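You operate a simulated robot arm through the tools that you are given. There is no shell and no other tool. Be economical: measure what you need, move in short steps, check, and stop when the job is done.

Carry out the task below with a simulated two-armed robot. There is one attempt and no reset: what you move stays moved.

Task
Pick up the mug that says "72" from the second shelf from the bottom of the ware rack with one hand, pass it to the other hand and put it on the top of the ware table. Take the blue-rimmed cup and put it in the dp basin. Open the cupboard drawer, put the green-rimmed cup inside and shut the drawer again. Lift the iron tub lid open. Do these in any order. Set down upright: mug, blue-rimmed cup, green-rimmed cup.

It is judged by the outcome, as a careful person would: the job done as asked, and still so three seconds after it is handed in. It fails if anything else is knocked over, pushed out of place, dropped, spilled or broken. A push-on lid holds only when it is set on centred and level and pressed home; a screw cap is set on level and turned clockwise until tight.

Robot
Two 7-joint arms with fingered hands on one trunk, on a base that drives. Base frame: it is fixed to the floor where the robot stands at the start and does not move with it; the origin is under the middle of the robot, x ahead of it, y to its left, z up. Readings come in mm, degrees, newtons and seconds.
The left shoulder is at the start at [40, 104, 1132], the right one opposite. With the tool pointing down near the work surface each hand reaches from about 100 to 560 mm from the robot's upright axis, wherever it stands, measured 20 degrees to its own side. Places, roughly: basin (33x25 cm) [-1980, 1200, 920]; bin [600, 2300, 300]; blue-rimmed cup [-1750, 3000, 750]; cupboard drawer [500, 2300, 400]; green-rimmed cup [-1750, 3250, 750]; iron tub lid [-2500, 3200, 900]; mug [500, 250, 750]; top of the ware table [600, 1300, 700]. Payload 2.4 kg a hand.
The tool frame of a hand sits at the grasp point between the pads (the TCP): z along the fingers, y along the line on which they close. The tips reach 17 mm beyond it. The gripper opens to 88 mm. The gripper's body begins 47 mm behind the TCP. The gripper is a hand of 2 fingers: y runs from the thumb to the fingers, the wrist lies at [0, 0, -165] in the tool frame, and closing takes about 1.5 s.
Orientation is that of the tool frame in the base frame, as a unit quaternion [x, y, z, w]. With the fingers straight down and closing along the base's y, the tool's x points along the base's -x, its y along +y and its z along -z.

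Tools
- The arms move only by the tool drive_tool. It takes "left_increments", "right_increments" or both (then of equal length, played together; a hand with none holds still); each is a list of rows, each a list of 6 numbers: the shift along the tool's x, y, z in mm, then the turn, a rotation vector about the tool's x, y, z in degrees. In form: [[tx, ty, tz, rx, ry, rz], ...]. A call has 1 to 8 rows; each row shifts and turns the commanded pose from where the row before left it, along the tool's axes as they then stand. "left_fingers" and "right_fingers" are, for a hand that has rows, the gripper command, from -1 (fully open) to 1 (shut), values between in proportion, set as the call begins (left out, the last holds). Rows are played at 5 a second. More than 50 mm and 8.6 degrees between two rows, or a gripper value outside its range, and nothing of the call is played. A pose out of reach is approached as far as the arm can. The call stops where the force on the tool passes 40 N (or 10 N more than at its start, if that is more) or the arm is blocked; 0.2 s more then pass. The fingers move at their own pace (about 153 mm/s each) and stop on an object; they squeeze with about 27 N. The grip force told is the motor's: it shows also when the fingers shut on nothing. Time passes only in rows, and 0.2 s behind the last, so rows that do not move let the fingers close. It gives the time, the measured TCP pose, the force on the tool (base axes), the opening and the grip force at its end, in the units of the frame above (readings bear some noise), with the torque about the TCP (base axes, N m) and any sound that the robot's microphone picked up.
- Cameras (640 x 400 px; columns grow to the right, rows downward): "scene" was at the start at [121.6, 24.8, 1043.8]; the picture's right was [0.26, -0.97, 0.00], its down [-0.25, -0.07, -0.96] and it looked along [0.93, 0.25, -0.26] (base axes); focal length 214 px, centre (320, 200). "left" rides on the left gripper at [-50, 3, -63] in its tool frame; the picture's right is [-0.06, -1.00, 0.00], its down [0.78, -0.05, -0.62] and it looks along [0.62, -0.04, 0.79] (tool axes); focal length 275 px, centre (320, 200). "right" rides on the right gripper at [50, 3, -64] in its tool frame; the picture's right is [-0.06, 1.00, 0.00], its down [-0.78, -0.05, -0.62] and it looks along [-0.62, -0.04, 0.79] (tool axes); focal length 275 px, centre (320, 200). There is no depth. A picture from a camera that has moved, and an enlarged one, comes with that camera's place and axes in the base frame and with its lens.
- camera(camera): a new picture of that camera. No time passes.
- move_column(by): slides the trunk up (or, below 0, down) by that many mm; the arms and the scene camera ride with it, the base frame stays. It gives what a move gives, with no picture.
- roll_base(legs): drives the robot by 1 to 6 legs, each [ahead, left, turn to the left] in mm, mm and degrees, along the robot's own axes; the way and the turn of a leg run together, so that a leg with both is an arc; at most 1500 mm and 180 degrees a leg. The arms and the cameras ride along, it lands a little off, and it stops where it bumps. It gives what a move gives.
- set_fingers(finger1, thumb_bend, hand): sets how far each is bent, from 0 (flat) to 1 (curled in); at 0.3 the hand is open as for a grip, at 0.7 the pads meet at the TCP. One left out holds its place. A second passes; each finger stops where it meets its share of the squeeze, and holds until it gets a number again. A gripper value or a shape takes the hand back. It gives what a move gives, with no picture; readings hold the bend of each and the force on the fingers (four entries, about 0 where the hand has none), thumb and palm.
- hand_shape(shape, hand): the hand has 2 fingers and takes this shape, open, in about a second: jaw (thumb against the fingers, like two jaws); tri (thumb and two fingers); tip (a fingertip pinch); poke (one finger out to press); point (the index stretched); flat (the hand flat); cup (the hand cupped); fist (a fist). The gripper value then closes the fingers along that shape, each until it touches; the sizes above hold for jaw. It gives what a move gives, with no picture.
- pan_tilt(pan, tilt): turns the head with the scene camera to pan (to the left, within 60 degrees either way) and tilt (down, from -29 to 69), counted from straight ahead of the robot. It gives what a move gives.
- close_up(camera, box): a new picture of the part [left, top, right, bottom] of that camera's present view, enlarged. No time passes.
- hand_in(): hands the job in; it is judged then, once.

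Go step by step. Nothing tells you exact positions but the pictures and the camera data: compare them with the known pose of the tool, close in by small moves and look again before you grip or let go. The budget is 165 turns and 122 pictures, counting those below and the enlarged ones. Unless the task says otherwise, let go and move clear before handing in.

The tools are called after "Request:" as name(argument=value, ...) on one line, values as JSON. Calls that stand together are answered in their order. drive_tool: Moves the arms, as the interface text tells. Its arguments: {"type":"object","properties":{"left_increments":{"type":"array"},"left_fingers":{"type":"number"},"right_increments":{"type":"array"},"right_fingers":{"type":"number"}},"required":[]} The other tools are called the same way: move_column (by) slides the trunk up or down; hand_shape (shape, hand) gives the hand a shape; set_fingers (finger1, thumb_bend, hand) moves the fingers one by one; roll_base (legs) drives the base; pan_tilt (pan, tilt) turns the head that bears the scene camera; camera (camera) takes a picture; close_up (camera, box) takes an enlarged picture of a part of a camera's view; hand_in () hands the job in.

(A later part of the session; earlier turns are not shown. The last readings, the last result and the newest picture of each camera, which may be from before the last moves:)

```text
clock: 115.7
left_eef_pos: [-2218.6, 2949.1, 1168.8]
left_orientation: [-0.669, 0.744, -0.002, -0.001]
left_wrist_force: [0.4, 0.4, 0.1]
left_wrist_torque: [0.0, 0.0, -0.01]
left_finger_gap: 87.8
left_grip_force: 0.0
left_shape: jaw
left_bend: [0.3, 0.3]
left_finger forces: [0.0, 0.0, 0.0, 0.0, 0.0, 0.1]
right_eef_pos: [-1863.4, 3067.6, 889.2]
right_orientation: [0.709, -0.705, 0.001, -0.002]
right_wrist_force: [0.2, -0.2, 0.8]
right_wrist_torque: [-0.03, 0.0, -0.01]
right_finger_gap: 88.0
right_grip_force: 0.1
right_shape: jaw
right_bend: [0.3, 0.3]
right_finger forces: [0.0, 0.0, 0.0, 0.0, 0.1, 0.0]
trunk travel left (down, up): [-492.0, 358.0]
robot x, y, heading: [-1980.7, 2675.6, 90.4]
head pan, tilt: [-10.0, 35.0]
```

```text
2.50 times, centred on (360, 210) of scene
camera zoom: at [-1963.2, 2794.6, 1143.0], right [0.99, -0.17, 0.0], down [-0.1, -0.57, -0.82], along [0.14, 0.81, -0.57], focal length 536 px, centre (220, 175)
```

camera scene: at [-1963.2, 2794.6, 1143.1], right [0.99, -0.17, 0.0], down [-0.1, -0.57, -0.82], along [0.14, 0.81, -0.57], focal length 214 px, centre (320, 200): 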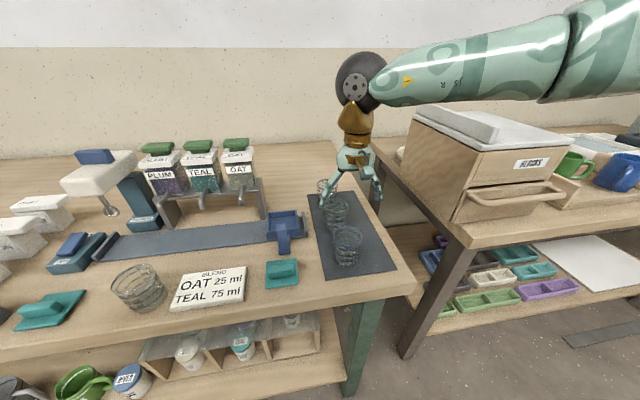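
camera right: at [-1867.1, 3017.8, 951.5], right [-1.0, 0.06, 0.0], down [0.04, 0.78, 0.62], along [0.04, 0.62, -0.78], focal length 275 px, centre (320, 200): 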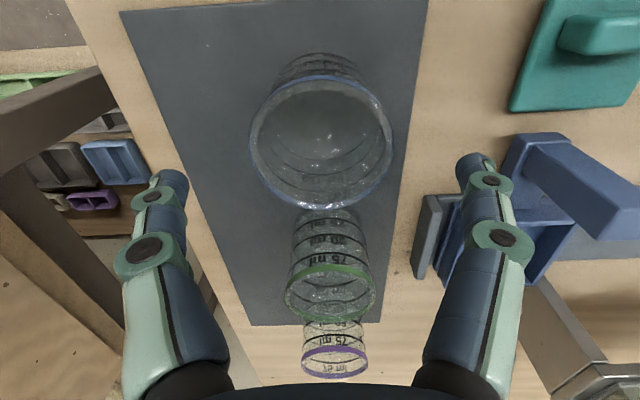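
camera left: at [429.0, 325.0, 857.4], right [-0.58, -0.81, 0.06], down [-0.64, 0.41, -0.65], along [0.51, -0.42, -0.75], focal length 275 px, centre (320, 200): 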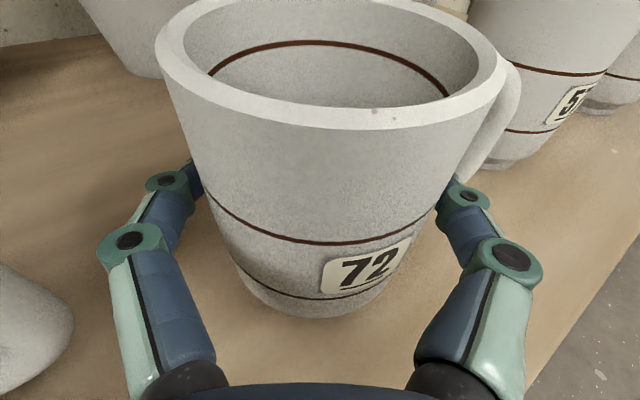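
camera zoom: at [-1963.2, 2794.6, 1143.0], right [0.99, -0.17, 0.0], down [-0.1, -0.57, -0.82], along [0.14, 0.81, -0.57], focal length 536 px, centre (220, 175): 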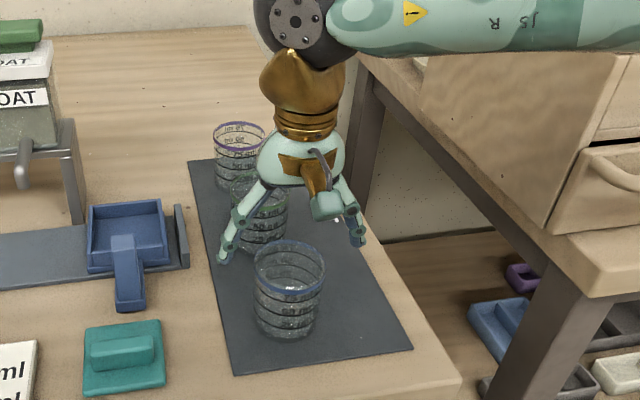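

Cup rim at about (-1864, 3062, 863), diameter ≈50. Small correction, then descend and close.

Request:
drive_tool(right_increments=[[5, 0, 0, 0, 0, 0], [0, 0, 25, 0, 0, 0], [0, 0, 22, 0, 0, 0]])

Request:
close_up(camera="scene", box=[290, 130, 430, 290])

```text
clock: 116.5
left_eef_pos: [-2218.5, 2949.7, 1169.8]
left_orientation: [-0.669, 0.743, -0.001, -0.001]
left_wrist_force: [0.1, 0.3, -0.2]
left_wrist_torque: [0.0, 0.01, -0.01]
left_finger_gap: 87.9
left_grip_force: 0.0
left_shape: jaw
left_bend: [0.3, 0.3]
left_finger forces: [0.1, 0.0, 0.0, 0.0, 0.0, 0.0]
right_eef_pos: [-1863.6, 3063.2, 842.5]
right_orientation: [0.709, -0.706, 0.001, -0.002]
right_wrist_force: [0.2, 0.0, 1.0]
right_wrist_torque: [-0.01, -0.01, 0.01]
right_finger_gap: 87.9
right_grip_force: 0.1
right_shape: jaw
right_bend: [0.3, 0.3]
right_finger forces: [0.0, 0.0, 0.0, 0.0, 0.0, 0.1]
trunk travel left (down, up): [-492.0, 358.0]
robot x, y, heading: [-1980.9, 2677.4, 90.2]
head pan, tilt: [-10.0, 35.0]
```

```text
2.50 times, centred on (360, 210) of scene
camera zoom: at [-1963.2, 2794.6, 1143.0], right [0.99, -0.17, 0.0], down [-0.1, -0.57, -0.82], along [0.14, 0.81, -0.57], focal length 536 px, centre (220, 175)
```

zoom: 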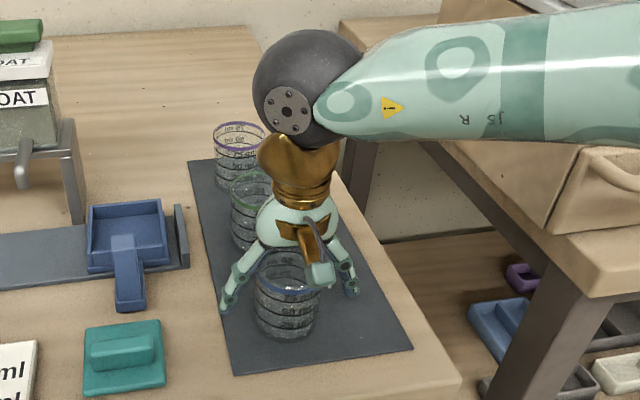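

Request:
drive_tool(right_increments=[[0, 0, 0, 0, 0, 0], [0, 0, 0, 0, 0, 0], [0, 0, 0, 0, 0, 0], [0, 0, 0, 0, 0, 0], [0, 0, 0, 0, 0, 0], [0, 0, 0, 0, 0, 0]], right_fingers=1)

Request:
drive_tool(right_increments=[[0, 0, -20, 0, 0, 0], [0, 0, -30, 0, 0, 0], [0, 0, -35, 0, 0, 0], [0, 0, -35, 0, 0, 0]])

Request:
camera(camera="scene")

Request:
camera(camera="right")

```text
clock: 117.9
left_eef_pos: [-2218.2, 2949.2, 1169.4]
left_orientation: [-0.669, 0.743, 0.0, 0.0]
left_wrist_force: [-0.5, -0.5, 0.0]
left_wrist_torque: [-0.01, 0.01, 0.0]
left_finger_gap: 88.1
left_grip_force: 0.0
left_shape: jaw
left_bend: [0.3, 0.3]
left_finger forces: [0.0, 0.1, 0.1, 0.1, 0.0, 0.0]
right_eef_pos: [-1864.4, 3063.2, 841.0]
right_orientation: [0.708, -0.706, 0.0, -0.002]
right_wrist_force: [-0.1, -0.5, -0.8]
right_wrist_torque: [0.01, 0.03, 0.01]
right_finger_gap: 38.2
right_grip_force: 27.2
right_shape: jaw
right_bend: [0.74, 0.71]
right_finger forces: [22.6, 0.1, 0.1, 0.1, 22.1, 0.0]
trunk travel left (down, up): [-492.0, 358.0]
robot x, y, heading: [-1979.3, 2681.9, 90.5]
head pan, tilt: [-10.0, 35.0]
```

```text
clock: 118.9
left_eef_pos: [-2218.7, 2949.2, 1169.4]
left_orientation: [-0.669, 0.743, -0.001, -0.001]
left_wrist_force: [0.4, 0.3, 0.5]
left_wrist_torque: [0.01, -0.01, 0.01]
left_finger_gap: 88.0
left_grip_force: 0.1
left_shape: jaw
left_bend: [0.3, 0.3]
left_finger forces: [0.1, 0.0, 0.0, 0.0, 0.0, 0.0]
right_eef_pos: [-1865.7, 3062.5, 961.7]
right_orientation: [0.709, -0.706, 0.0, -0.002]
right_wrist_force: [-0.7, -0.7, -0.3]
right_wrist_torque: [-0.01, 0.03, 0.02]
right_finger_gap: 38.2
right_grip_force: 26.8
right_shape: jaw
right_bend: [0.74, 0.71]
right_finger forces: [21.9, 0.0, 0.0, 0.0, 22.0, 0.0]
trunk travel left (down, up): [-492.0, 358.0]
robot x, y, heading: [-1975.8, 2681.4, 90.4]
head pan, tilt: [-10.0, 35.0]
```

```text
56 pictures are left
camera scene: at [-1963.2, 2794.5, 1143.0], right [0.99, -0.17, 0.0], down [-0.1, -0.57, -0.82], along [0.14, 0.81, -0.57], focal length 214 px, centre (320, 200)
```

scene: 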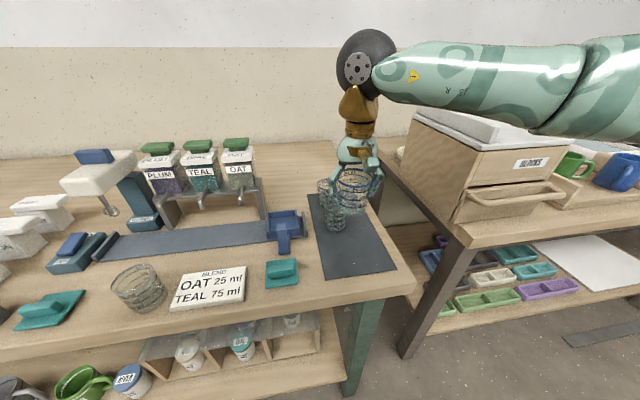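

```text
55 pictures are left
camera right: at [-1868.1, 3012.3, 1024.7], right [-1.0, 0.06, 0.0], down [0.04, 0.78, 0.62], along [0.04, 0.62, -0.78], focal length 275 px, centre (320, 200)
```

right: 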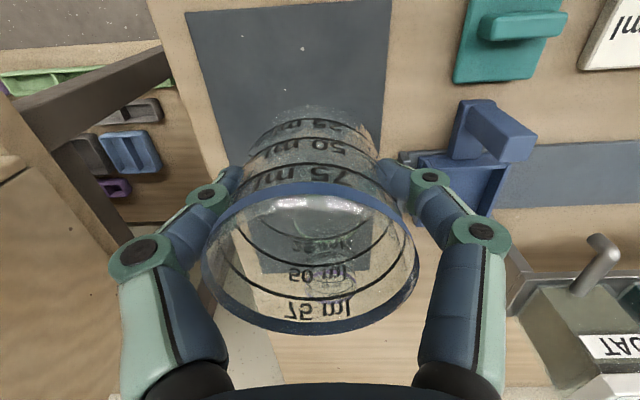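

Blue cup is held and empty. I'll back away, raise it, turn around, and look at the basin on the island bench.

Request:
roll_base(legs=[[-450, 0, 0], [0, 0, 179]])

Request:
pan_tilt(pan=0, tilt=25)

Request:
camera(camera="scene")

```text
clock: 128.9
left_eef_pos: [-1735.9, 1964.2, 1169.5]
left_orientation: [0.744, 0.668, 0.001, 0.0]
left_wrist_force: [0.1, 0.3, 1.2]
left_wrist_torque: [0.0, -0.02, 0.01]
left_finger_gap: 87.9
left_grip_force: 0.2
left_shape: jaw
left_bend: [0.3, 0.3]
left_finger forces: [0.0, 0.0, 0.0, 0.0, 0.0, 0.0]
right_eef_pos: [-2089.5, 1852.6, 961.6]
right_orientation: [0.708, 0.707, -0.002, -0.001]
right_wrist_force: [0.1, 0.2, 0.3]
right_wrist_torque: [0.0, -0.02, 0.0]
right_finger_gap: 37.4
right_grip_force: 27.0
right_shape: jaw
right_bend: [0.74, 0.71]
right_finger forces: [21.8, 0.1, 0.1, 0.0, 22.0, 0.1]
trunk travel left (down, up): [-492.0, 358.0]
robot x, y, heading: [-1970.6, 2235.7, -89.7]
head pan, tilt: [-10.0, 35.0]
```

```text
clock: 129.6
left_eef_pos: [-1735.8, 1965.1, 1169.8]
left_orientation: [0.744, 0.668, 0.001, 0.0]
left_wrist_force: [-0.2, 0.0, -0.2]
left_wrist_torque: [0.01, 0.01, -0.01]
left_finger_gap: 87.7
left_grip_force: 0.0
left_shape: jaw
left_bend: [0.3, 0.3]
left_finger forces: [0.0, 0.1, 0.1, 0.0, 0.0, 0.1]
right_eef_pos: [-2089.9, 1852.4, 961.7]
right_orientation: [0.707, 0.707, -0.003, 0.0]
right_wrist_force: [-0.3, -0.1, -0.1]
right_wrist_torque: [0.0, 0.01, 0.02]
right_finger_gap: 37.3
right_grip_force: 27.0
right_shape: jaw
right_bend: [0.74, 0.71]
right_finger forces: [21.7, 0.0, 0.1, 0.0, 22.0, 0.0]
trunk travel left (down, up): [-492.0, 358.0]
robot x, y, heading: [-1974.8, 2235.3, -89.7]
head pan, tilt: [0.0, 25.0]
```

```text
54 pictures are left
camera scene: at [-1974.5, 2115.7, 1158.7], right [-1.0, 0.0, 0.0], down [0.0, 0.42, -0.91], along [0.0, -0.91, -0.42], focal length 214 px, centre (320, 200)
```

scene: 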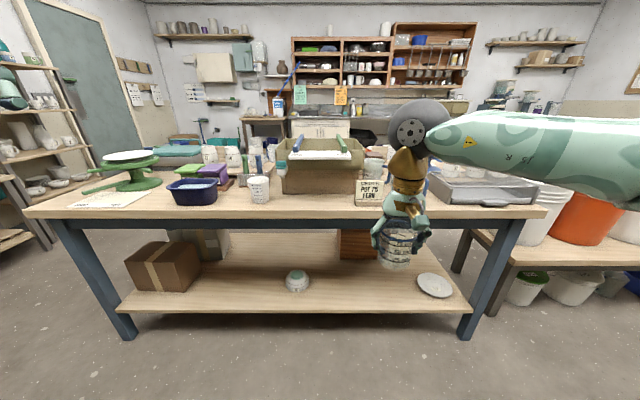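

Request:
close_up(camera="scene", box=[240, 110, 440, 220])

Request:
close_up(camera="scene", box=[90, 110, 290, 220])

```text
3.20 times, centred on (340, 165) of scene
camera zoom: at [-1974.5, 2115.7, 1158.7], right [-1.0, 0.0, 0.0], down [0.0, 0.42, -0.91], along [0.0, -0.91, -0.42], focal length 686 px, centre (256, 312)
```

zoom: 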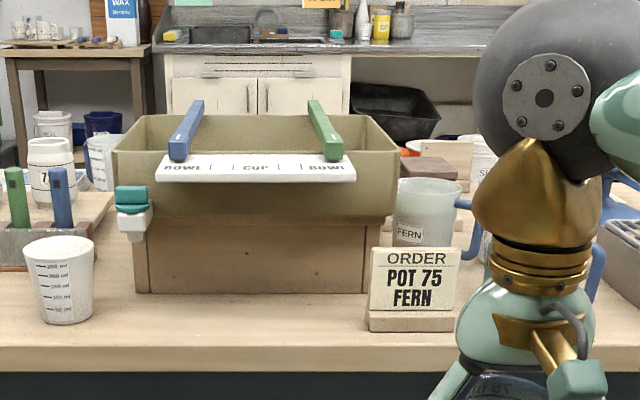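

```text
3.20 times, centred on (190, 165) of scene
camera zoom: at [-1974.5, 2115.7, 1158.7], right [-1.0, 0.0, 0.0], down [0.0, 0.42, -0.91], along [0.0, -0.91, -0.42], focal length 686 px, centre (736, 312)
```

zoom: 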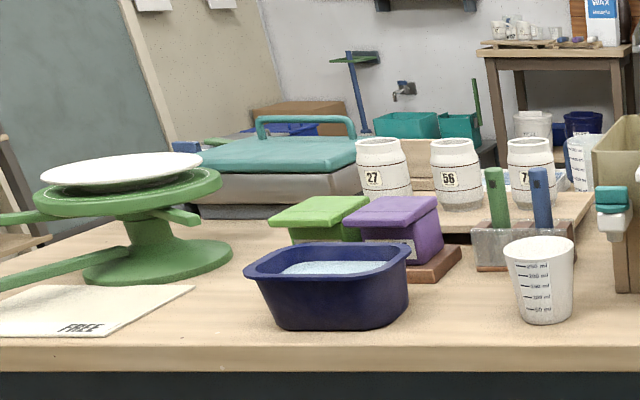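

The dip basin is the beige trough. I'll raise the trunk and approach so I can look down into it.

Request:
move_column(by=170)

Request:
roll_base(legs=[[500, 0, 0]])

Request:
pan_tilt(pan=0, tilt=45)

Request:
camera(camera="scene")

```text
clock: 131.5
left_eef_pos: [-1736.2, 1965.9, 1339.3]
left_orientation: [0.744, 0.668, 0.001, -0.001]
left_wrist_force: [0.4, 0.0, -0.4]
left_wrist_torque: [-0.01, 0.0, 0.02]
left_finger_gap: 88.0
left_grip_force: 0.1
left_shape: jaw
left_bend: [0.3, 0.3]
left_finger forces: [0.1, 0.0, 0.1, 0.0, 0.0, 0.0]
right_eef_pos: [-2089.9, 1852.3, 1132.3]
right_orientation: [0.708, 0.706, -0.002, -0.001]
right_wrist_force: [0.0, -0.2, 0.4]
right_wrist_torque: [0.0, 0.04, -0.01]
right_finger_gap: 37.6
right_grip_force: 26.8
right_shape: jaw
right_bend: [0.74, 0.71]
right_finger forces: [21.6, 0.1, 0.0, 0.0, 21.9, 0.0]
trunk travel left (down, up): [-662.0, 188.0]
robot x, y, heading: [-1974.8, 2236.8, -90.1]
head pan, tilt: [0.0, 25.0]
```

```text
clock: 134.5
left_eef_pos: [-1733.7, 1462.6, 1338.7]
left_orientation: [0.744, 0.668, 0.0, -0.001]
left_wrist_force: [0.2, 0.1, -0.3]
left_wrist_torque: [0.0, 0.0, -0.01]
left_finger_gap: 88.0
left_grip_force: 0.1
left_shape: jaw
left_bend: [0.3, 0.3]
left_finger forces: [0.0, 0.0, 0.0, 0.1, 0.0, 0.0]
right_eef_pos: [-2087.6, 1350.6, 1132.1]
right_orientation: [0.707, 0.707, -0.003, -0.001]
right_wrist_force: [0.2, 0.1, 0.2]
right_wrist_torque: [0.0, 0.05, 0.0]
right_finger_gap: 37.3
right_grip_force: 26.9
right_shape: jaw
right_bend: [0.74, 0.71]
right_finger forces: [21.7, 0.1, 0.0, 0.0, 21.8, 0.0]
trunk travel left (down, up): [-662.0, 188.0]
robot x, y, heading: [-1977.0, 1734.3, -89.8]
head pan, tilt: [0.0, 25.0]
```

```text
clock: 135.3
left_eef_pos: [-1734.1, 1465.1, 1340.1]
left_orientation: [0.744, 0.668, 0.002, -0.001]
left_wrist_force: [-0.1, 0.2, 0.2]
left_wrist_torque: [-0.01, 0.01, 0.0]
left_finger_gap: 87.5
left_grip_force: 0.1
left_shape: jaw
left_bend: [0.3, 0.3]
left_finger forces: [0.0, 0.0, 0.1, 0.0, 0.0, 0.1]
right_eef_pos: [-2088.8, 1351.0, 1131.0]
right_orientation: [0.707, 0.707, -0.001, -0.002]
right_wrist_force: [-0.4, -0.1, 0.7]
right_wrist_torque: [-0.05, 0.0, 0.03]
right_finger_gap: 37.4
right_grip_force: 26.9
right_shape: jaw
right_bend: [0.74, 0.71]
right_finger forces: [21.7, 0.1, 0.1, 0.0, 21.8, 0.1]
trunk travel left (down, up): [-662.0, 188.0]
robot x, y, heading: [-1972.2, 1733.9, -89.9]
head pan, tilt: [0.0, 45.0]
```

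```text
51 pictures are left
camera scene: at [-1973.3, 1626.7, 1298.9], right [-1.0, 0.0, 0.0], down [0.0, 0.71, -0.71], along [0.0, -0.71, -0.71], focal length 214 px, centre (320, 200)
```

scene: 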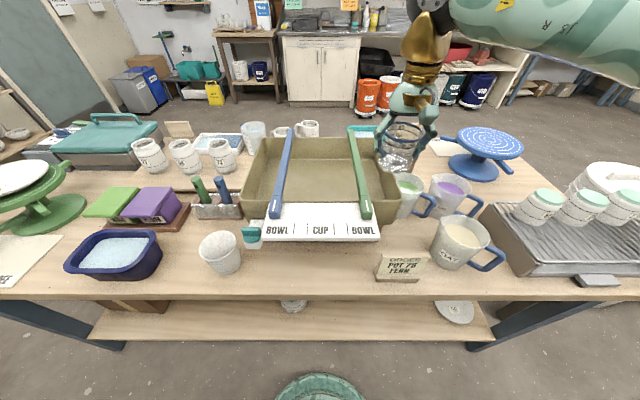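

Request:
close_up(camera="scene", box=[230, 110, 430, 260])

```text
2.67 times, centred on (330, 185) of scene
camera zoom: at [-1973.3, 1626.7, 1298.9], right [-1.0, 0.0, 0.0], down [0.0, 0.71, -0.71], along [0.0, -0.71, -0.71], focal length 572 px, centre (293, 240)
```

zoom: 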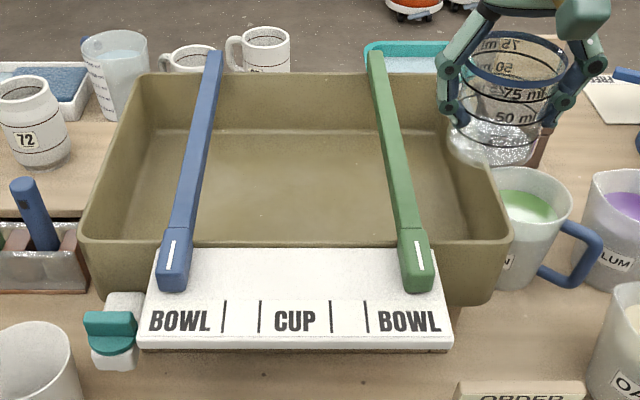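

The basin is empty, about 75 mm deep, rim z≈975, with free space between the two bars around (-1977, 1165). I'll shift and extend over it.

Request:
roll_base(legs=[[0, 100, 0], [70, 0, 0]])

Request:
drive_tool(right_increments=[[-38, 4, 0, 0, 0, 0], [-38, 4, 0, 0, 0, 0], [-38, 4, 0, 0, 0, 0]])

Request:
camera(camera="scene")

Request:
camera(camera="right")

```text
clock: 137.1
left_eef_pos: [-1634.5, 1392.5, 1338.4]
left_orientation: [0.744, 0.668, 0.001, -0.001]
left_wrist_force: [0.1, -0.2, 0.7]
left_wrist_torque: [0.03, -0.02, 0.0]
left_finger_gap: 88.0
left_grip_force: 0.0
left_shape: jaw
left_bend: [0.3, 0.3]
left_finger forces: [0.0, 0.0, 0.0, 0.0, 0.0, 0.0]
right_eef_pos: [-1987.9, 1280.1, 1131.5]
right_orientation: [0.707, 0.707, -0.001, -0.001]
right_wrist_force: [0.4, 0.3, -0.1]
right_wrist_torque: [-0.02, 0.03, 0.0]
right_finger_gap: 37.3
right_grip_force: 27.2
right_shape: jaw
right_bend: [0.74, 0.71]
right_finger forces: [21.7, 0.1, 0.0, 0.0, 21.8, 0.2]
trunk travel left (down, up): [-662.0, 188.0]
robot x, y, heading: [-1872.0, 1667.2, -89.8]
head pan, tilt: [0.0, 45.0]
```

```text
clock: 137.9
left_eef_pos: [-1632.8, 1393.9, 1338.6]
left_orientation: [0.744, 0.668, 0.001, -0.002]
left_wrist_force: [-0.3, 0.5, -0.5]
left_wrist_torque: [-0.01, -0.02, 0.01]
left_finger_gap: 87.7
left_grip_force: 0.0
left_shape: jaw
left_bend: [0.3, 0.3]
left_finger forces: [0.1, 0.0, 0.1, 0.0, 0.0, 0.0]
right_eef_pos: [-1973.3, 1167.6, 1131.8]
right_orientation: [0.707, 0.707, -0.003, -0.001]
right_wrist_force: [0.5, -0.9, -0.4]
right_wrist_torque: [0.0, 0.01, -0.01]
right_finger_gap: 36.9
right_grip_force: 26.9
right_shape: jaw
right_bend: [0.74, 0.71]
right_finger forces: [21.7, 0.0, 0.1, 0.1, 21.7, 0.1]
trunk travel left (down, up): [-662.0, 188.0]
robot x, y, heading: [-1874.8, 1666.9, -89.9]
head pan, tilt: [0.0, 45.0]
```

```text
49 pictures are left
camera scene: at [-1871.9, 1556.8, 1298.8], right [-1.0, 0.0, 0.0], down [0.0, 0.71, -0.71], along [0.0, -0.71, -0.71], focal length 214 px, centre (320, 200)
```

scene: 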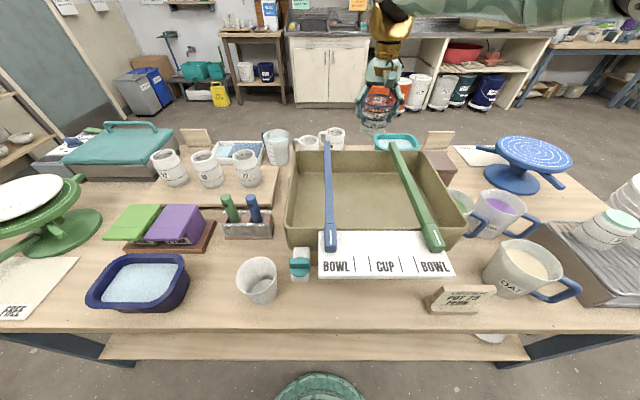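

```text
48 pictures are left
camera right: at [-1969.8, 1216.9, 1194.4], right [1.0, -0.06, 0.0], down [-0.04, -0.78, 0.62], along [-0.04, -0.62, -0.78], focal length 275 px, centre (320, 200)
```

right: 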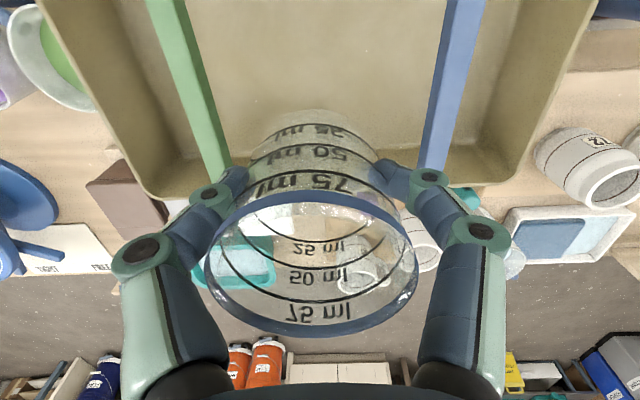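

Centred between the bars and walls. Lowering with the trunk.

Request:
move_column(by=-145)

Request:
camera(camera="scene")

```text
clock: 139.6
left_eef_pos: [-1634.5, 1395.8, 1193.7]
left_orientation: [0.744, 0.668, 0.0, -0.001]
left_wrist_force: [0.1, -0.5, 0.1]
left_wrist_torque: [0.01, 0.02, -0.02]
left_finger_gap: 87.8
left_grip_force: 0.0
left_shape: jaw
left_bend: [0.3, 0.3]
left_finger forces: [0.0, 0.0, 0.0, 0.0, 0.0, 0.0]
right_eef_pos: [-1975.0, 1167.7, 986.6]
right_orientation: [0.707, 0.707, -0.003, 0.0]
right_wrist_force: [0.3, -0.2, 0.5]
right_wrist_torque: [0.0, -0.01, 0.01]
right_finger_gap: 37.0
right_grip_force: 27.1
right_shape: jaw
right_bend: [0.74, 0.71]
right_finger forces: [21.8, 0.0, 0.0, 0.1, 21.8, 0.1]
trunk travel left (down, up): [-517.0, 333.0]
robot x, y, heading: [-1873.0, 1663.7, -89.9]
head pan, tilt: [0.0, 45.0]
```

```text
47 pictures are left
camera scene: at [-1872.9, 1556.2, 1153.4], right [-1.0, 0.0, 0.0], down [0.0, 0.71, -0.71], along [0.0, -0.71, -0.71], focal length 214 px, centre (320, 200)
```

scene: 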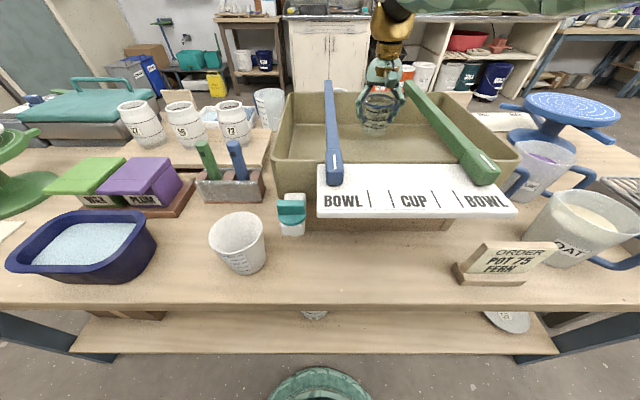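

Now small steps down until contact.

Request:
drive_tool(right_increments=[[0, 0, 6, 0, 0, 0], [0, 0, 6, 0, 0, 0]])

Request:
close_up(camera="scene", box=[320, 60, 440, 150])

```text
clock: 140.2
left_eef_pos: [-1634.6, 1394.6, 1194.3]
left_orientation: [0.744, 0.668, 0.001, 0.001]
left_wrist_force: [1.3, -0.2, 0.9]
left_wrist_torque: [-0.01, 0.03, 0.02]
left_finger_gap: 87.6
left_grip_force: 0.0
left_shape: jaw
left_bend: [0.3, 0.3]
left_finger forces: [0.0, 0.1, 0.1, 0.1, 0.0, 0.0]
right_eef_pos: [-1975.5, 1167.8, 974.7]
right_orientation: [0.707, 0.707, -0.002, -0.001]
right_wrist_force: [-0.3, -0.6, 0.1]
right_wrist_torque: [-0.04, 0.0, 0.0]
right_finger_gap: 37.1
right_grip_force: 26.7
right_shape: jaw
right_bend: [0.74, 0.71]
right_finger forces: [21.8, 0.0, 0.1, 0.0, 21.6, 0.0]
trunk travel left (down, up): [-517.0, 333.0]
robot x, y, heading: [-1870.6, 1666.0, -89.9]
head pan, tilt: [0.0, 45.0]
```

```text
4.44 times, centred on (380, 105) of scene
camera zoom: at [-1872.8, 1556.1, 1153.4], right [-1.0, 0.0, 0.0], down [0.0, 0.71, -0.71], along [0.0, -0.71, -0.71], focal length 953 px, centre (53, 622)
```

zoom: 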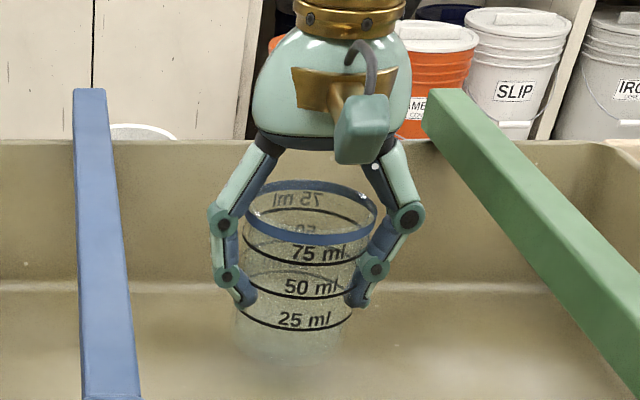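

Request:
drive_tool(right_increments=[[0, 0, 3, 0, 0, 0], [0, 0, 3, 0, 0, 0], [0, 0, 0, 0, 0, 0]])

Request:
drive_tool(right_increments=[[0, 0, 2, 0, 0, 0], [0, 0, 2, 0, 0, 0], [0, 0, 0, 0, 0, 0]])

Request:
drive_tool(right_increments=[[0, 0, 2, 0, 0, 0], [0, 0, 0, 0, 0, 0]])

Request:
close_up(camera="scene", box=[320, 60, 440, 150])

```text
clock: 141.0
left_eef_pos: [-1633.2, 1393.5, 1195.2]
left_orientation: [0.744, 0.668, 0.001, 0.0]
left_wrist_force: [0.0, 0.3, 0.3]
left_wrist_torque: [0.01, 0.0, 0.0]
left_finger_gap: 87.8
left_grip_force: 0.1
left_shape: jaw
left_bend: [0.3, 0.3]
left_finger forces: [0.0, 0.0, 0.0, 0.0, 0.0, 0.0]
right_eef_pos: [-1975.8, 1168.1, 970.2]
right_orientation: [0.707, 0.707, -0.002, 0.0]
right_wrist_force: [-0.3, -0.9, 1.1]
right_wrist_torque: [0.01, -0.01, 0.01]
right_finger_gap: 37.0
right_grip_force: 27.0
right_shape: jaw
right_bend: [0.74, 0.71]
right_finger forces: [21.7, 0.0, 0.1, 0.0, 21.6, 0.0]
trunk travel left (down, up): [-517.0, 333.0]
robot x, y, heading: [-1875.4, 1664.4, -89.8]
head pan, tilt: [0.0, 45.0]
```

```text
clock: 141.8
left_eef_pos: [-1632.7, 1393.6, 1194.2]
left_orientation: [0.744, 0.668, 0.0, -0.001]
left_wrist_force: [-0.2, -0.2, -0.1]
left_wrist_torque: [-0.01, -0.01, -0.03]
left_finger_gap: 87.8
left_grip_force: 0.1
left_shape: jaw
left_bend: [0.3, 0.3]
left_finger forces: [0.1, 0.0, 0.0, 0.0, 0.0, 0.0]
right_eef_pos: [-1975.4, 1167.7, 964.5]
right_orientation: [0.707, 0.707, -0.002, -0.001]
right_wrist_force: [0.5, -0.7, 0.0]
right_wrist_torque: [-0.01, 0.02, 0.0]
right_finger_gap: 36.9
right_grip_force: 27.3
right_shape: jaw
right_bend: [0.74, 0.71]
right_finger forces: [21.7, 0.0, 0.0, 0.0, 21.7, 0.1]
trunk travel left (down, up): [-517.0, 333.0]
robot x, y, heading: [-1874.1, 1659.9, -89.8]
head pan, tilt: [0.0, 45.0]
```

```text
clock: 142.4
left_eef_pos: [-1632.2, 1394.4, 1194.8]
left_orientation: [0.744, 0.668, 0.0, 0.0]
left_wrist_force: [0.9, -0.2, 0.6]
left_wrist_torque: [-0.01, 0.01, 0.01]
left_finger_gap: 88.1
left_grip_force: 0.0
left_shape: jaw
left_bend: [0.3, 0.3]
left_finger forces: [0.1, 0.0, 0.0, 0.0, 0.1, 0.1]
right_eef_pos: [-1974.5, 1168.0, 963.3]
right_orientation: [0.707, 0.707, -0.001, -0.001]
right_wrist_force: [0.6, -1.2, -0.6]
right_wrist_torque: [0.02, 0.01, 0.01]
right_finger_gap: 36.7
right_grip_force: 26.6
right_shape: jaw
right_bend: [0.74, 0.71]
right_finger forces: [21.8, 0.1, 0.0, 0.0, 21.8, 0.0]
trunk travel left (down, up): [-517.0, 333.0]
robot x, y, heading: [-1872.2, 1667.3, -89.8]
head pan, tilt: [0.0, 45.0]
```

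```text
4.44 times, centred on (380, 105) of scene
camera zoom: at [-1872.8, 1556.1, 1153.4], right [-1.0, 0.0, 0.0], down [0.0, 0.71, -0.71], along [0.0, -0.71, -0.71], focal length 953 px, centre (53, 622)
```

zoom: 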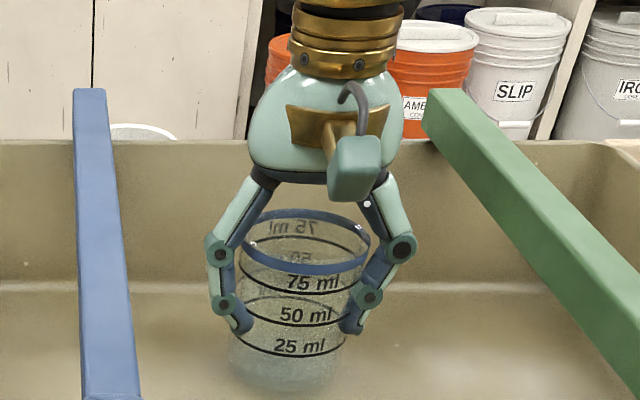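

Request:
drive_tool(right_increments=[[0, 0, 2, 0, 0, 0], [0, 0, 2, 0, 0, 0], [0, 0, 0, 0, 0, 0]])

Request:
drive_tool(right_increments=[[0, 0, 2, 0, 0, 0], [0, 0, 2, 0, 0, 0], [0, 0, 0, 0, 0, 0]])

Request:
close_up(camera="scene", box=[310, 70, 450, 175])

```text
clock: 143.2
left_eef_pos: [-1634.4, 1394.6, 1194.4]
left_orientation: [0.745, 0.668, 0.001, -0.001]
left_wrist_force: [-0.2, -0.4, -0.4]
left_wrist_torque: [0.01, 0.03, 0.01]
left_finger_gap: 88.1
left_grip_force: 0.0
left_shape: jaw
left_bend: [0.3, 0.3]
left_finger forces: [0.0, 0.1, 0.1, 0.1, 0.0, 0.0]
right_eef_pos: [-1975.1, 1168.1, 959.7]
right_orientation: [0.707, 0.707, -0.002, 0.0]
right_wrist_force: [0.3, 0.8, 0.1]
right_wrist_torque: [0.03, 0.0, 0.0]
right_finger_gap: 36.9
right_grip_force: 27.0
right_shape: jaw
right_bend: [0.74, 0.71]
right_finger forces: [21.7, 0.1, 0.0, 0.0, 21.8, 0.1]
trunk travel left (down, up): [-517.0, 333.0]
robot x, y, heading: [-1872.7, 1666.4, -89.5]
head pan, tilt: [0.0, 45.0]
```

```text
clock: 144.0
left_eef_pos: [-1633.9, 1394.7, 1193.6]
left_orientation: [0.744, 0.668, 0.001, -0.001]
left_wrist_force: [0.3, 0.0, -0.2]
left_wrist_torque: [0.0, -0.01, 0.0]
left_finger_gap: 87.9
left_grip_force: 0.0
left_shape: jaw
left_bend: [0.3, 0.3]
left_finger forces: [0.0, 0.0, 0.0, 0.0, 0.0, 0.0]
right_eef_pos: [-1975.6, 1169.0, 955.4]
right_orientation: [0.707, 0.707, -0.002, 0.0]
right_wrist_force: [0.1, -0.6, 3.1]
right_wrist_torque: [0.0, 0.02, 0.01]
right_finger_gap: 37.1
right_grip_force: 26.7
right_shape: jaw
right_bend: [0.74, 0.71]
right_finger forces: [22.0, 0.1, 0.0, 0.1, 22.3, 0.0]
trunk travel left (down, up): [-517.0, 333.0]
robot x, y, heading: [-1872.6, 1663.2, -89.7]
head pan, tilt: [0.0, 45.0]
```

```text
3.81 times, centred on (380, 122) of scene
camera zoom: at [-1872.8, 1556.4, 1153.4], right [-1.0, 0.0, 0.0], down [0.0, 0.71, -0.71], along [0.0, -0.71, -0.71], focal length 817 px, centre (91, 495)
```

zoom: 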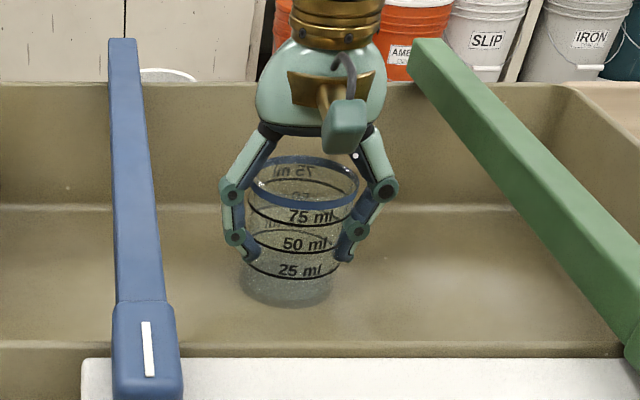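

Contact (+3 N). I'll release and rise.

Request:
drive_tool(right_increments=[[0, 0, 0.7, 0, 0, 0], [0, 0, 0, 0, 0, 0], [0, 0, 0, 0, 0, 0]])

Request:
drive_tool(right_increments=[[0, 0, 0, 0, 0, 0], [0, 0, 0, 0, 0, 0], [0, 0, 0, 0, 0, 0], [0, 0, 0, 0, 0, 0]], right_fingers=-0.7)

Request:
move_column(by=150)

Request:
camera(camera="scene")

```text
clock: 144.8
left_eef_pos: [-1633.8, 1395.4, 1194.8]
left_orientation: [0.744, 0.668, 0.0, -0.001]
left_wrist_force: [0.9, -0.2, 0.1]
left_wrist_torque: [0.0, 0.02, 0.02]
left_finger_gap: 88.1
left_grip_force: 0.1
left_shape: jaw
left_bend: [0.3, 0.3]
left_finger forces: [0.0, 0.0, 0.1, 0.0, 0.0, 0.0]
right_eef_pos: [-1975.3, 1168.0, 954.9]
right_orientation: [0.707, 0.707, -0.002, -0.001]
right_wrist_force: [-0.3, -0.9, 6.5]
right_wrist_torque: [0.0, 0.09, 0.0]
right_finger_gap: 36.8
right_grip_force: 27.1
right_shape: jaw
right_bend: [0.75, 0.71]
right_finger forces: [22.4, 0.0, 0.0, 0.1, 23.1, 0.0]
trunk travel left (down, up): [-517.0, 333.0]
robot x, y, heading: [-1875.9, 1660.7, -89.6]
head pan, tilt: [0.0, 45.0]
```

```text
clock: 145.8
left_eef_pos: [-1633.5, 1394.0, 1194.1]
left_orientation: [0.744, 0.668, 0.0, -0.001]
left_wrist_force: [0.8, 0.7, 0.2]
left_wrist_torque: [0.01, 0.01, 0.01]
left_finger_gap: 87.7
left_grip_force: 0.1
left_shape: jaw
left_bend: [0.3, 0.3]
left_finger forces: [0.0, 0.0, 0.1, 0.0, 0.0, 0.1]
right_eef_pos: [-1976.0, 1166.8, 954.3]
right_orientation: [0.707, 0.707, -0.001, -0.001]
right_wrist_force: [0.2, -0.3, -0.4]
right_wrist_torque: [0.0, 0.02, 0.03]
right_finger_gap: 74.5
right_grip_force: 0.0
right_shape: jaw
right_bend: [0.54, 0.5]
right_finger forces: [0.0, 0.0, 0.1, 0.0, 0.0, 0.0]
trunk travel left (down, up): [-517.0, 333.0]
robot x, y, heading: [-1876.0, 1666.3, -89.8]
head pan, tilt: [0.0, 45.0]
```

```text
clock: 147.5
left_eef_pos: [-1632.8, 1394.1, 1343.3]
left_orientation: [0.744, 0.668, 0.001, -0.001]
left_wrist_force: [0.0, 0.1, -0.1]
left_wrist_torque: [-0.02, 0.0, -0.01]
left_finger_gap: 87.7
left_grip_force: 0.0
left_shape: jaw
left_bend: [0.3, 0.3]
left_finger forces: [0.0, 0.0, 0.0, 0.1, 0.0, 0.1]
right_eef_pos: [-1974.9, 1168.0, 1103.8]
right_orientation: [0.707, 0.707, -0.002, 0.0]
right_wrist_force: [-0.3, -0.2, 1.1]
right_wrist_torque: [-0.05, 0.04, 0.01]
right_finger_gap: 74.6
right_grip_force: 0.1
right_shape: jaw
right_bend: [0.54, 0.5]
right_finger forces: [0.0, 0.1, 0.0, 0.0, 0.0, 0.0]
trunk travel left (down, up): [-667.0, 183.0]
robot x, y, heading: [-1875.0, 1664.2, -89.9]
head pan, tilt: [0.0, 45.0]
```

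```text
43 pictures are left
camera scene: at [-1872.8, 1557.4, 1303.8], right [-1.0, 0.0, 0.0], down [0.0, 0.71, -0.71], along [0.0, -0.71, -0.71], focal length 214 px, centre (320, 200)
```

scene: 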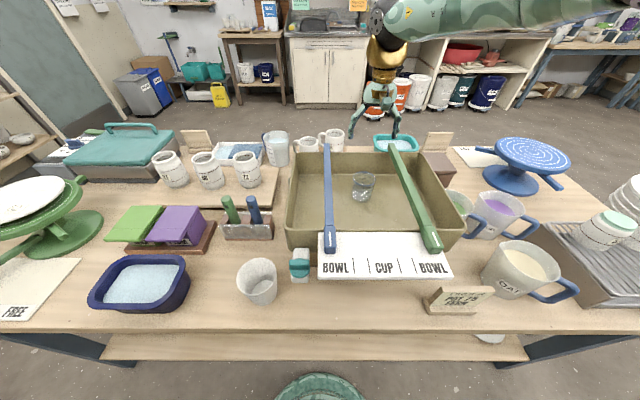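

The blue-rimmed cup stands upright in the basin. Next is the IRON tub lid: tuck, back off, turn and approach the bench.

Request:
drive_tool(right_increments=[[37, 0, 0, 0, 0, 0], [37, 0, 0, 0, 0, 0], [37, 0, 0, 0, 0, 0]])

Request:
roll_base(legs=[[-550, 0, 0], [0, 0, 180], [0, 700, 0], [400, 0, 0]])

Request:
move_column(by=-60)

Request:
pan_tilt(pan=-5, tilt=38)

Request:
camera(camera="scene")

```text
clock: 148.3
left_eef_pos: [-1633.4, 1395.0, 1343.5]
left_orientation: [0.745, 0.667, 0.001, 0.0]
left_wrist_force: [0.2, 0.2, -0.5]
left_wrist_torque: [-0.02, -0.01, 0.0]
left_finger_gap: 87.7
left_grip_force: 0.0
left_shape: jaw
left_bend: [0.3, 0.3]
left_finger forces: [0.0, 0.0, 0.0, 0.1, 0.1, 0.0]
right_eef_pos: [-1975.8, 1280.7, 1104.2]
right_orientation: [0.708, 0.706, -0.003, 0.0]
right_wrist_force: [-0.7, 0.1, 0.3]
right_wrist_torque: [-0.04, 0.0, 0.02]
right_finger_gap: 74.7
right_grip_force: 0.1
right_shape: jaw
right_bend: [0.54, 0.5]
right_finger forces: [0.1, 0.0, 0.1, 0.0, 0.1, 0.1]
trunk travel left (down, up): [-667.0, 183.0]
robot x, y, heading: [-1872.2, 1666.2, -89.7]
head pan, tilt: [0.0, 45.0]
```

```text
clock: 164.2
left_eef_pos: [-2784.3, 2925.0, 1343.2]
left_orientation: [-0.652, 0.758, -0.001, -0.001]
left_wrist_force: [0.4, 0.3, 0.5]
left_wrist_torque: [-0.01, -0.03, 0.0]
left_finger_gap: 87.9
left_grip_force: 0.1
left_shape: jaw
left_bend: [0.3, 0.3]
left_finger forces: [0.0, 0.0, 0.0, 0.1, 0.1, 0.1]
right_eef_pos: [-2436.7, 3025.2, 1104.1]
right_orientation: [-0.691, 0.722, -0.001, 0.001]
right_wrist_force: [-0.6, 0.0, 0.0]
right_wrist_torque: [0.03, -0.03, -0.03]
right_finger_gap: 74.6
right_grip_force: 0.0
right_shape: jaw
right_bend: [0.54, 0.5]
right_finger forces: [0.1, 0.0, 0.0, 0.1, 0.0, 0.0]
trunk travel left (down, up): [-667.0, 183.0]
robot x, y, heading: [-2557.4, 2643.7, 87.7]
head pan, tilt: [0.0, 45.0]
```

```text
clock: 165.2
left_eef_pos: [-2784.8, 2925.4, 1284.7]
left_orientation: [-0.652, 0.758, 0.0, 0.0]
left_wrist_force: [-0.2, -0.2, -0.2]
left_wrist_torque: [-0.02, 0.01, 0.01]
left_finger_gap: 87.7
left_grip_force: 0.0
left_shape: jaw
left_bend: [0.3, 0.3]
left_finger forces: [0.0, 0.0, 0.0, 0.0, 0.0, 0.0]
right_eef_pos: [-2437.4, 3024.7, 1043.7]
right_orientation: [-0.692, 0.722, -0.001, 0.002]
right_wrist_force: [-0.5, -0.4, -0.2]
right_wrist_torque: [0.05, -0.04, -0.02]
right_finger_gap: 74.8
right_grip_force: 0.1
right_shape: jaw
right_bend: [0.54, 0.5]
right_finger forces: [0.0, 0.0, 0.0, 0.1, 0.0, 0.0]
trunk travel left (down, up): [-607.0, 243.0]
robot x, y, heading: [-2556.1, 2642.6, 87.5]
head pan, tilt: [0.0, 45.0]
```

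```text
clock: 165.9
left_eef_pos: [-2784.4, 2924.5, 1284.2]
left_orientation: [-0.651, 0.759, -0.001, -0.001]
left_wrist_force: [-0.5, 0.2, 0.3]
left_wrist_torque: [0.03, 0.01, -0.02]
left_finger_gap: 87.8
left_grip_force: 0.0
left_shape: jaw
left_bend: [0.3, 0.3]
left_finger forces: [0.0, 0.0, 0.0, 0.1, 0.0, 0.0]
right_eef_pos: [-2437.5, 3023.4, 1043.8]
right_orientation: [-0.692, 0.722, 0.0, 0.002]
right_wrist_force: [-1.4, 0.7, -0.9]
right_wrist_torque: [-0.02, 0.02, -0.04]
right_finger_gap: 74.8
right_grip_force: 0.0
right_shape: jaw
right_bend: [0.54, 0.5]
right_finger forces: [0.0, 0.1, 0.0, 0.0, 0.1, 0.0]
trunk travel left (down, up): [-607.0, 243.0]
robot x, y, heading: [-2555.4, 2647.8, 87.8]
head pan, tilt: [-5.0, 38.0]
```

```text
42 pictures are left
camera scene: at [-2544.9, 2756.3, 1253.9], right [0.99, -0.13, 0.0], down [-0.08, -0.61, -0.79], along [0.1, 0.78, -0.62], focal length 214 px, centre (320, 200)
```

scene: 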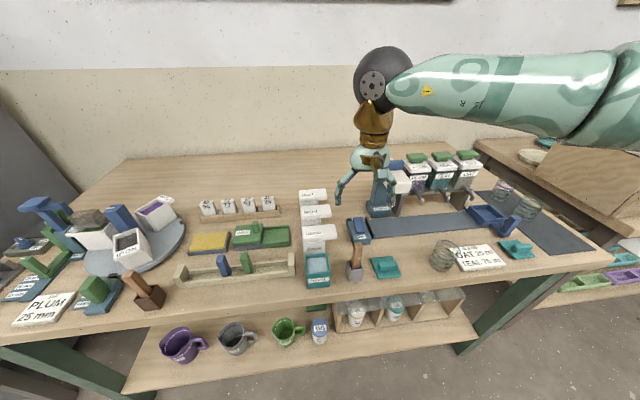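

Request:
close_up(camera="scene", box=[265, 170, 405, 290])

Request:
close_up(camera="scene", box=[10, 180, 200, 320])

Request:
camera(camera="right")

```text
3.33 times, centred on (335, 230) of scene
camera zoom: at [-2544.9, 2756.3, 1253.9], right [0.99, -0.13, 0.0], down [-0.08, -0.61, -0.79], along [0.1, 0.78, -0.62], focal length 715 px, centre (270, 100)
```

zoom: 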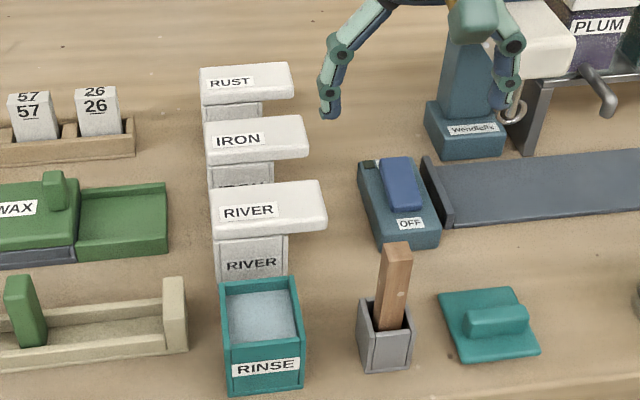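

```text
2.86 times, centred on (105, 250) of scene
camera zoom: at [-2544.9, 2756.3, 1253.9], right [0.99, -0.13, 0.0], down [-0.08, -0.61, -0.79], along [0.1, 0.78, -0.62], focal length 613 px, centre (934, 57)
```

zoom: 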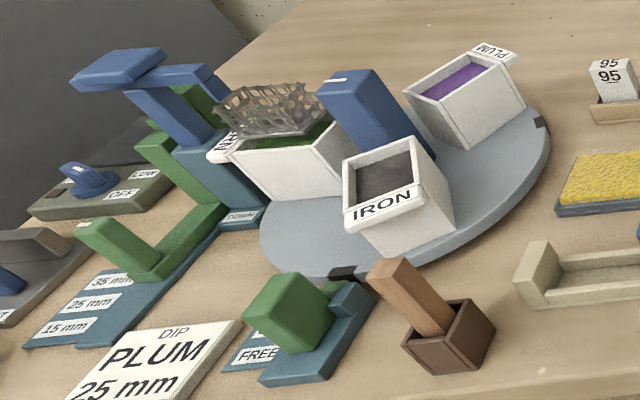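

```text
39 pictures are left
camera right: at [-2442.7, 2974.0, 1106.6], right [-0.99, 0.11, 0.0], down [0.08, 0.78, 0.62], along [0.07, 0.62, -0.78], focal length 275 px, centre (320, 200)
```

right: 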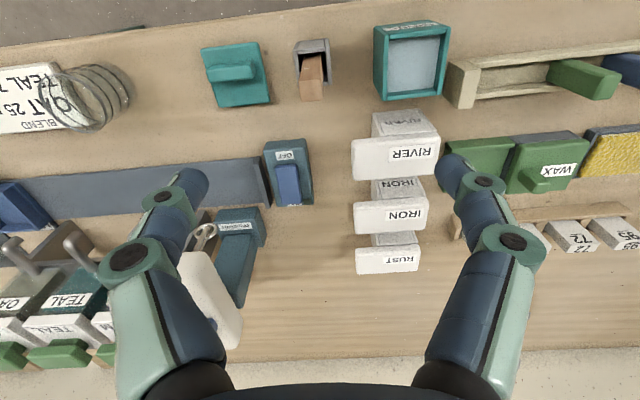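

The row of tubs has RIVER in front, IRON in the middle (lid about x −2539…−2459, y≈3214, z≈838–857) and RUST behind. Each lid overhangs on the right, so the hinge is on the left. I'll turn the right hand 90° to pinch the overhang front-to-back.

Request:
drive_tool(right_increments=[[0, 0, 0, 0, 0, -8.2], [0, 0, 0, 0, 0, -8.2], [0, 0, 0, 0, 0, -8.2], [0, 0, 0, 0, 0, -8.2], [0, 0, 0, 0, 0, -8.2], [0, 0, 0, 0, 0, -8.2]], right_fingers=-0.5)

Request:
drive_tool(right_increments=[[0, 0, 0, 0, 0, -8.2], [0, 0, 0, 0, 0, -8.2], [0, 0, 0, 0, 0, -8.2], [0, 0, 0, 0, 0, -8.2], [0, 0, 0, 0, 0, -5.6]])

```text
clock: 167.3
left_eef_pos: [-2784.9, 2924.0, 1284.9]
left_orientation: [-0.652, 0.759, 0.0, -0.001]
left_wrist_force: [0.2, 0.4, -0.1]
left_wrist_torque: [0.05, -0.01, -0.02]
left_finger_gap: 87.9
left_grip_force: 0.1
left_shape: jaw
left_bend: [0.3, 0.3]
left_finger forces: [0.0, 0.0, 0.0, 0.0, 0.0, 0.0]
right_eef_pos: [-2437.0, 3024.3, 1045.2]
right_orientation: [0.93, -0.369, 0.001, -0.001]
right_wrist_force: [-0.1, -0.7, 0.1]
right_wrist_torque: [0.0, 0.0, 0.0]
right_finger_gap: 66.2
right_grip_force: 0.0
right_shape: jaw
right_bend: [0.63, 0.6]
right_finger forces: [0.1, 0.0, 0.0, 0.0, 0.1, 0.1]
trunk travel left (down, up): [-607.0, 243.0]
robot x, y, heading: [-2558.9, 2643.1, 87.6]
head pan, tilt: [-5.0, 38.0]
```

```text
clock: 168.5
left_eef_pos: [-2783.5, 2924.0, 1284.0]
left_orientation: [-0.652, 0.758, -0.001, -0.001]
left_wrist_force: [0.5, -0.2, -0.1]
left_wrist_torque: [-0.01, 0.01, -0.02]
left_finger_gap: 88.1
left_grip_force: 0.0
left_shape: jaw
left_bend: [0.3, 0.3]
left_finger forces: [0.1, 0.0, 0.1, 0.1, 0.0, 0.0]
right_eef_pos: [-2438.2, 3024.0, 1043.8]
right_orientation: [0.999, -0.042, 0.002, -0.001]
right_wrist_force: [-0.5, -0.7, -0.1]
right_wrist_torque: [0.0, 0.02, 0.01]
right_finger_gap: 66.2
right_grip_force: 0.0
right_shape: jaw
right_bend: [0.63, 0.6]
right_finger forces: [0.1, 0.1, 0.0, 0.0, 0.1, 0.1]
trunk travel left (down, up): [-607.0, 243.0]
robot x, y, heading: [-2558.3, 2640.9, 87.9]
head pan, tilt: [-5.0, 38.0]
```

Request:
roll_base(legs=[[85, 0, 2.2]])

Request:
drive_tool(right_increments=[[-10, -33, 0, 0, 0, -1.3], [-10, -33, 0, 0, 0, -1.3], [0, -33, 20, 0, 0, 0], [0, 0, 40, 0, 0, 0]])

Request:
camera(camera="right")

Request:
camera(camera="scene")

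```text
clock: 169.6
left_eef_pos: [-2794.1, 3002.5, 1283.6]
left_orientation: [-0.665, 0.747, -0.001, -0.002]
left_wrist_force: [0.2, 0.9, -0.4]
left_wrist_torque: [-0.02, -0.05, 0.01]
left_finger_gap: 87.7
left_grip_force: 0.1
left_shape: jaw
left_bend: [0.3, 0.3]
left_finger forces: [0.1, 0.0, 0.0, 0.0, 0.1, 0.0]
right_eef_pos: [-2450.1, 3115.0, 1044.6]
right_orientation: [1.0, -0.024, 0.001, 0.0]
right_wrist_force: [0.3, 0.1, 0.0]
right_wrist_torque: [-0.02, -0.02, 0.02]
right_finger_gap: 66.2
right_grip_force: 0.0
right_shape: jaw
right_bend: [0.63, 0.6]
right_finger forces: [0.0, 0.0, 0.1, 0.1, 0.0, 0.0]
trunk travel left (down, up): [-607.0, 243.0]
robot x, y, heading: [-2557.4, 2729.8, 89.6]
head pan, tilt: [-5.0, 38.0]
```

```text
clock: 170.6
left_eef_pos: [-2793.9, 3001.1, 1284.6]
left_orientation: [-0.666, 0.746, 0.0, -0.001]
left_wrist_force: [0.2, -0.4, -0.4]
left_wrist_torque: [0.0, -0.02, 0.01]
left_finger_gap: 87.8
left_grip_force: 0.0
left_shape: jaw
left_bend: [0.3, 0.3]
left_finger forces: [0.0, 0.1, 0.0, 0.1, 0.1, 0.0]
right_eef_pos: [-2468.8, 3213.6, 984.3]
right_orientation: [1.0, 0.001, 0.001, -0.002]
right_wrist_force: [1.2, 0.1, -0.8]
right_wrist_torque: [0.0, 0.01, 0.03]
right_finger_gap: 66.3
right_grip_force: 0.1
right_shape: jaw
right_bend: [0.63, 0.6]
right_finger forces: [0.0, 0.1, 0.0, 0.0, 0.0, 0.0]
trunk travel left (down, up): [-607.0, 243.0]
robot x, y, heading: [-2555.8, 2728.9, 90.0]
head pan, tilt: [-5.0, 38.0]
```

```text
38 pictures are left
camera right: at [-2419.3, 3209.8, 1047.0], right [-0.06, -1.0, 0.0], down [-0.79, 0.05, 0.62], along [-0.61, 0.04, -0.79], focal length 275 px, centre (320, 200)
```

right: 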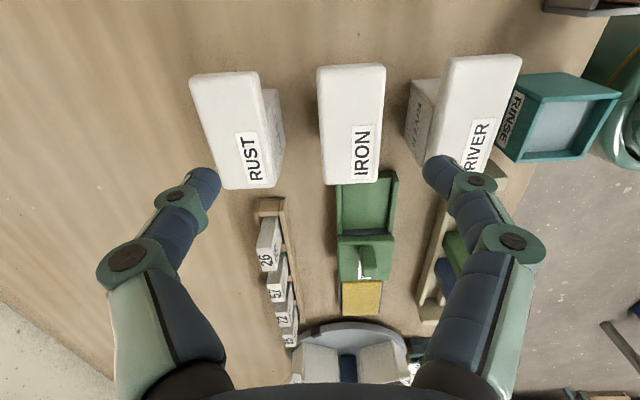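

```text
37 pictures are left
camera scene: at [-2548.0, 2841.9, 1254.0], right [1.0, -0.09, 0.0], down [-0.06, -0.61, -0.79], along [0.07, 0.78, -0.62], focal length 214 px, centre (320, 200)
```

scene: 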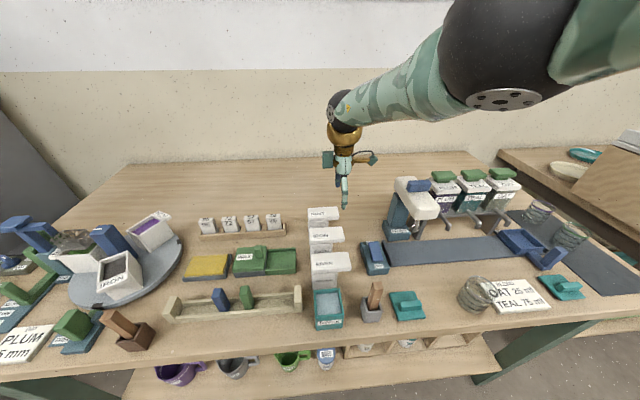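

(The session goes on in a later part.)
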